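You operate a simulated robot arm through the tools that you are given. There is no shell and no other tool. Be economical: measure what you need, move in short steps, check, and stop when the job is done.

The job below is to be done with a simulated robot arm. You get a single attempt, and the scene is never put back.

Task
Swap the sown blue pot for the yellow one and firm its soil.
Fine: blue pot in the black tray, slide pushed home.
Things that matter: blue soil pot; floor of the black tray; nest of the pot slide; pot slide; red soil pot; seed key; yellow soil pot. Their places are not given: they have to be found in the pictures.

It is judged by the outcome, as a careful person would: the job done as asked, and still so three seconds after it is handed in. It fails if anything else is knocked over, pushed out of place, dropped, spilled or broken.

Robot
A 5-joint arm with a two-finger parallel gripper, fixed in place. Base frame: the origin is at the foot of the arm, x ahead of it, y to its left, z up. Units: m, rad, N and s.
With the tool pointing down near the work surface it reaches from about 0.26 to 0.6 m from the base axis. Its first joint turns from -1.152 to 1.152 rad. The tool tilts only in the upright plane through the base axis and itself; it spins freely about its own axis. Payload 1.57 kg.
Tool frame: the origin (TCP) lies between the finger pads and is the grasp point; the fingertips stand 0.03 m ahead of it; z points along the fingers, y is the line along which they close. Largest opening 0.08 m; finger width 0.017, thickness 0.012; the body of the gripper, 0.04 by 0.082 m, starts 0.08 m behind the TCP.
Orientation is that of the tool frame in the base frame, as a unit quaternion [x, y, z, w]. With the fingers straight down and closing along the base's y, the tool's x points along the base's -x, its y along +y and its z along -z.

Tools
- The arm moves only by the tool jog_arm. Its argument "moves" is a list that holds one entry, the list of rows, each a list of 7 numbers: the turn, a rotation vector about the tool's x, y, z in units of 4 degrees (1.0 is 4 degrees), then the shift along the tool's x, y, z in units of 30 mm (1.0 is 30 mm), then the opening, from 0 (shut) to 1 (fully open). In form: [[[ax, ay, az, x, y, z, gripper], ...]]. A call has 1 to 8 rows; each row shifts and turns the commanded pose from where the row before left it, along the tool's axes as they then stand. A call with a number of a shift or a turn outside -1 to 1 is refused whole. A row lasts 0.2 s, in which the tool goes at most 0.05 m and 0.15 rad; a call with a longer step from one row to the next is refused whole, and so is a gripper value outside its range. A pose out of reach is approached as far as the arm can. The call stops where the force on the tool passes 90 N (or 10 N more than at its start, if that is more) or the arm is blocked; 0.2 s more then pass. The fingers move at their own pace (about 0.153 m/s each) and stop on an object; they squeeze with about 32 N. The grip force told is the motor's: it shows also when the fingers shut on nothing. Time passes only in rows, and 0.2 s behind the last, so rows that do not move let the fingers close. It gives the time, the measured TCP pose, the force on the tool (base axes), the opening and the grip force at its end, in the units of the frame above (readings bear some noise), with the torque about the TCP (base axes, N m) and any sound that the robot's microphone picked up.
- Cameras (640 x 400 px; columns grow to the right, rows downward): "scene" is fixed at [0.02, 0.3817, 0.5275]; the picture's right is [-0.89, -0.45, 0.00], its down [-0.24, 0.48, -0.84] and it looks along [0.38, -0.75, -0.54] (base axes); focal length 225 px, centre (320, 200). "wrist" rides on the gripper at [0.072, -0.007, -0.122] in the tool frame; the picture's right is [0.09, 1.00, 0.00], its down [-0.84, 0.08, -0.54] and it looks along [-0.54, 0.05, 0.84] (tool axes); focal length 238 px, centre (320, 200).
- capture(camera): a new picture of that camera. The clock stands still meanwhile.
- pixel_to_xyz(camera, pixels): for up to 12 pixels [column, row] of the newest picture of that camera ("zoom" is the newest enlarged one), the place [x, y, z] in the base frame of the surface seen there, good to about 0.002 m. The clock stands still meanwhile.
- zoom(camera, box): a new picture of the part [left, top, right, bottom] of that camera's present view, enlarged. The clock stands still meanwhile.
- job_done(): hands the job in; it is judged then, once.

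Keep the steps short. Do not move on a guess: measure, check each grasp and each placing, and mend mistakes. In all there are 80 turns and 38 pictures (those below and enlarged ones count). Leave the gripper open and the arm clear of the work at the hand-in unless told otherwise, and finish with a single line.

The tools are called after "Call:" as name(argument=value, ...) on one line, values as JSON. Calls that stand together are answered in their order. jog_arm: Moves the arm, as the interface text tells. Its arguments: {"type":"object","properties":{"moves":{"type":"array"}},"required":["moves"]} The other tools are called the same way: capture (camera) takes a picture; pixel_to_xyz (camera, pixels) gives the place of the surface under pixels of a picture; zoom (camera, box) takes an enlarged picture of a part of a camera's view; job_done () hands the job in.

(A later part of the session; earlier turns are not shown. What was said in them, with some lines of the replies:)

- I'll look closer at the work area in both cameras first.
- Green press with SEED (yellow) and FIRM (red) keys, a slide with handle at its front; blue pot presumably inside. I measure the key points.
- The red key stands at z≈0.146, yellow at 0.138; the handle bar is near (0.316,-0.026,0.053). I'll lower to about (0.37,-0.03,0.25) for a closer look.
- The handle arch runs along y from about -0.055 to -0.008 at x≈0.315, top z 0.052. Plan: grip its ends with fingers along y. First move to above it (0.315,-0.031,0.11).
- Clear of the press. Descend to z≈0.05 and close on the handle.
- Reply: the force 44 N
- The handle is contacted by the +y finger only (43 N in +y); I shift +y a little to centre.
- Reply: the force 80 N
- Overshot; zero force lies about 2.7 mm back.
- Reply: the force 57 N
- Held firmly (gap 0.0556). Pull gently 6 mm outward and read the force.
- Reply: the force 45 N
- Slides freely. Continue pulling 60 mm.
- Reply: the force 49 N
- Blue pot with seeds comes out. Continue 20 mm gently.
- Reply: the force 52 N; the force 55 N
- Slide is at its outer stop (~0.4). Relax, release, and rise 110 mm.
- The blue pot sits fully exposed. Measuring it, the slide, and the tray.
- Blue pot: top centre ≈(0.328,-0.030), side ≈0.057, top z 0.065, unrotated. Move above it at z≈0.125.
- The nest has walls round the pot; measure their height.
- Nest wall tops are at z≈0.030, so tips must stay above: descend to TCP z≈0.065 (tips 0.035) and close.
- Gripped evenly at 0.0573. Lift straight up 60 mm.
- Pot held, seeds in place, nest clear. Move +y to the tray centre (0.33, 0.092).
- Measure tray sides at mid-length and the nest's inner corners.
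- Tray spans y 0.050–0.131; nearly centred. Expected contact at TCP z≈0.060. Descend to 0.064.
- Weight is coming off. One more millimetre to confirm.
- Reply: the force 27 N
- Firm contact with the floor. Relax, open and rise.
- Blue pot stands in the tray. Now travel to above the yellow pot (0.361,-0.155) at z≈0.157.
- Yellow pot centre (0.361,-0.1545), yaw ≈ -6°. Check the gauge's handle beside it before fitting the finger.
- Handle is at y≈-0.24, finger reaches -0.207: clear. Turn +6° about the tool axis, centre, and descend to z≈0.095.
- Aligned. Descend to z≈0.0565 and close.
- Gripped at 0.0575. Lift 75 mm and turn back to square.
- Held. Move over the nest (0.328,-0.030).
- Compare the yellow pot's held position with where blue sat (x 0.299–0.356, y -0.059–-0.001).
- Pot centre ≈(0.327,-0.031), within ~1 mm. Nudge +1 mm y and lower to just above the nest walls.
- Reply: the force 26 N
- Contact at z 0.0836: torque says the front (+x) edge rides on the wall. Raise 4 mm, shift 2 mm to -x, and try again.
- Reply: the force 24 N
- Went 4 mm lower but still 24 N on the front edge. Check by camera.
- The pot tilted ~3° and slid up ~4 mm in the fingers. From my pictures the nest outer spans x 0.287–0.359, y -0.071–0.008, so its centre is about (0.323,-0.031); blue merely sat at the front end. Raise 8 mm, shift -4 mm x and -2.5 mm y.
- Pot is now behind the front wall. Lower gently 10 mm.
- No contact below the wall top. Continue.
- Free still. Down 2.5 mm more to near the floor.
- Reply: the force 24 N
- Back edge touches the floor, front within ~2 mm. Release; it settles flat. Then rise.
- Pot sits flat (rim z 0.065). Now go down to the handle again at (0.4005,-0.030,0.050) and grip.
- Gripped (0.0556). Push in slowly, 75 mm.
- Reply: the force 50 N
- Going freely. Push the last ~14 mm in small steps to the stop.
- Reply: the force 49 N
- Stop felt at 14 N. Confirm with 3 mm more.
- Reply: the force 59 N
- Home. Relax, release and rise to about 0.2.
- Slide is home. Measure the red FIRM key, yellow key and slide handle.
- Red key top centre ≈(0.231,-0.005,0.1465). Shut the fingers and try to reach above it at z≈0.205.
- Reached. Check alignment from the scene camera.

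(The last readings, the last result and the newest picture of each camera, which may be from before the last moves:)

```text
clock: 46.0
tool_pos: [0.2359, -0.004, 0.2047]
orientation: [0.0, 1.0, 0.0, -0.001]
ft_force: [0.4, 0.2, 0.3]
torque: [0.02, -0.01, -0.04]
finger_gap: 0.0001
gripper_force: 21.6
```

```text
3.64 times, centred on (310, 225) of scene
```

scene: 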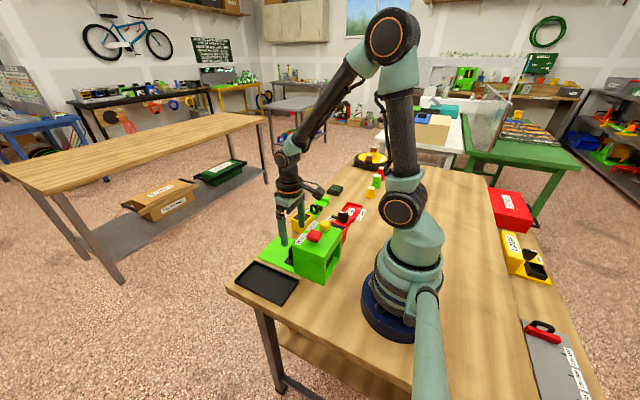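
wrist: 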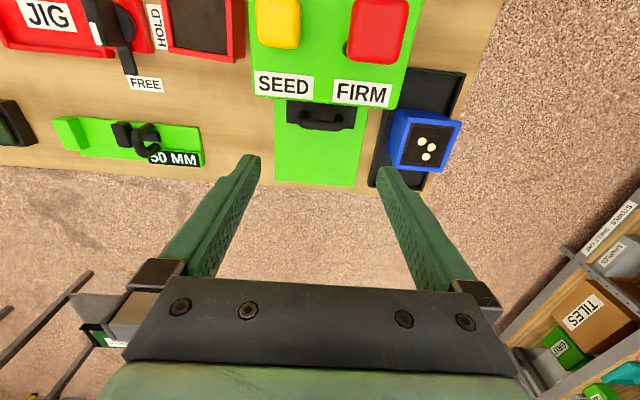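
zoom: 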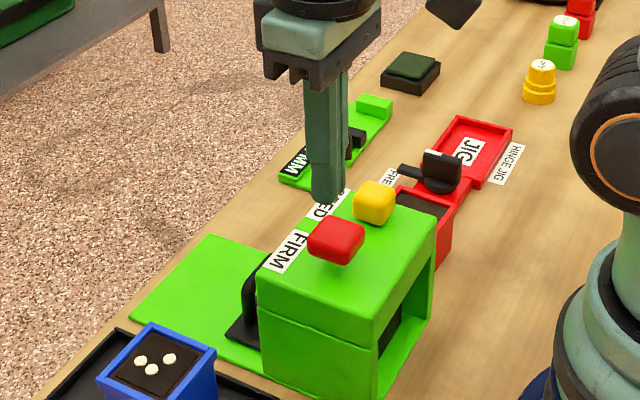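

Tip projects onto the red key. Descend to just above it, then press in 2 mm steps.

Call:
jog_arm(moves=[[[0, 0, 0, 0, 0, 0.4, 0], [0, 0, 0, 0, 0, 0.45, 0], [0, 0, 0, 0, 0, 0.07, 0], [0, 0, 0, 0, 0, 0.07, 0], [0, 0, 0, 0, 0, 0.07, 0]]])

```text
clock: 47.2
tool_pos: [0.2369, -0.005, 0.1724]
orientation: [0.001, 1.0, -0.001, 0.0]
ft_force: [-0.6, -1.0, 1.4]
torque: [-0.02, 0.01, 0.0]
finger_gap: 0.0
gripper_force: 21.6
```

Light force so far. Press further.

Call:
jog_arm(moves=[[[0, 0, 0, 0, 0, 0.07, 0], [0, 0, 0, 0, 0, 0.07, 0], [0, 0, 0, 0, 0, 0.07, 0], [0, 0, 0, 0, 0, 0, 0]]])

```text
clock: 48.2
tool_pos: [0.2371, -0.0038, 0.1663]
orientation: [-0.001, 1.0, 0.0, 0.001]
ft_force: [-0.5, -1.5, 2.1]
torque: [-0.02, 0.02, 0.02]
finger_gap: 0.0001
gripper_force: 21.4
heard: click
```

A click: FIRM key tripped. Hold briefly, then rise straight and back out.

Call:
jog_arm(moves=[[[0, 0, 0, 0, 0, 0, 0], [0, 0, 0, 0, 0, 0, 0], [0, 0, 0, 0, 0, -0.6, 0], [0, 0, 0, 0, 0, -0.9, 0], [0, 0, 0, -0.6, 0, -0.6, 0], [0, 0, 0, -1, 0, 0, 0], [0, 0, 0, -1, 0, 0, 1], [0, 0, 0, -0.6, 0, -0.5, 1]]])

Call:
capture(camera="wrist")

Call:
zoom(camera="scene", box=[230, 160, 380, 310])

```text
clock: 50.0
tool_pos: [0.3314, -0.0038, 0.2456]
orientation: [0.0, 1.0, 0.0, 0.0]
ft_force: [0.1, -0.8, 0.5]
torque: [-0.02, 0.01, 0.05]
finger_gap: 0.0799
gripper_force: 0.1
```

```text
8 pictures are left
```

wrist: 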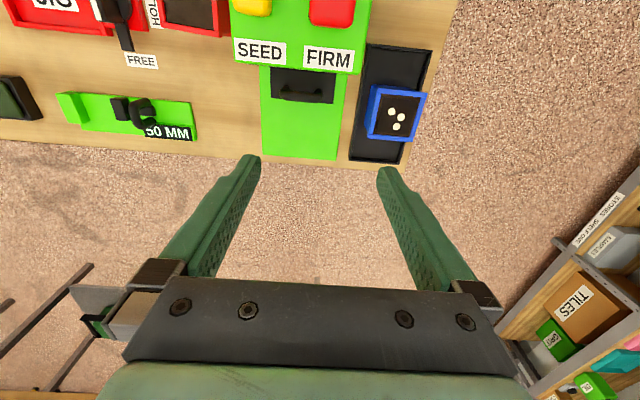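

```text
2.67 times, centred on (305, 235) of scene
```

zoom: 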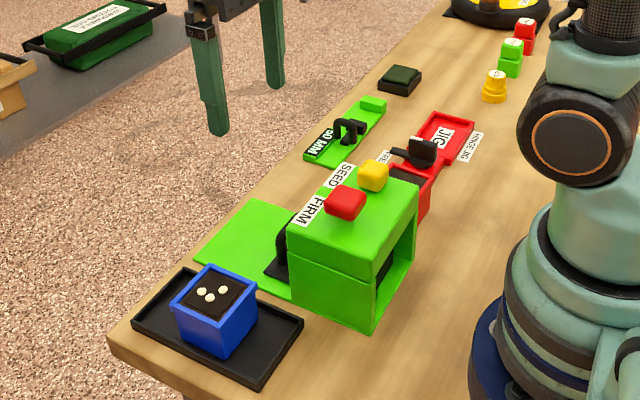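

Call:
pixel_to_xyz(camera="wrist", pixels=[[330, 10], [250, 5], [303, 92]])

Call:
pixel_to_xyz(camera="zoom", pixels=[[347, 200], [373, 173], [210, 300], [395, 260]])

```text
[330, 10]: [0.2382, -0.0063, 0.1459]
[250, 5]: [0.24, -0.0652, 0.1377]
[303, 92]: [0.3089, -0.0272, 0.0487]
```

```text
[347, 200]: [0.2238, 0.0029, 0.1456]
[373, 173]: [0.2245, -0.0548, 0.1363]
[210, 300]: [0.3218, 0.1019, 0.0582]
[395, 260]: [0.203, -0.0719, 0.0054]
```

The press clicked. The red key has sprung back to z 0.146 and the yellow SEED key was not touched. The slide handle is at x≈0.31, as it was when home at the start. The blue pot stands in the tray with its seeds in place. The gripper is open and the arm is clear, so I hand in.

Call:
job_done()

```text
The job is handed in.
```

The blue pot is in the black tray and the yellow pot is in the nest with the slide pushed home; FIRM was pressed once and clicked, though I did not pull the slide back out to look at the soil.
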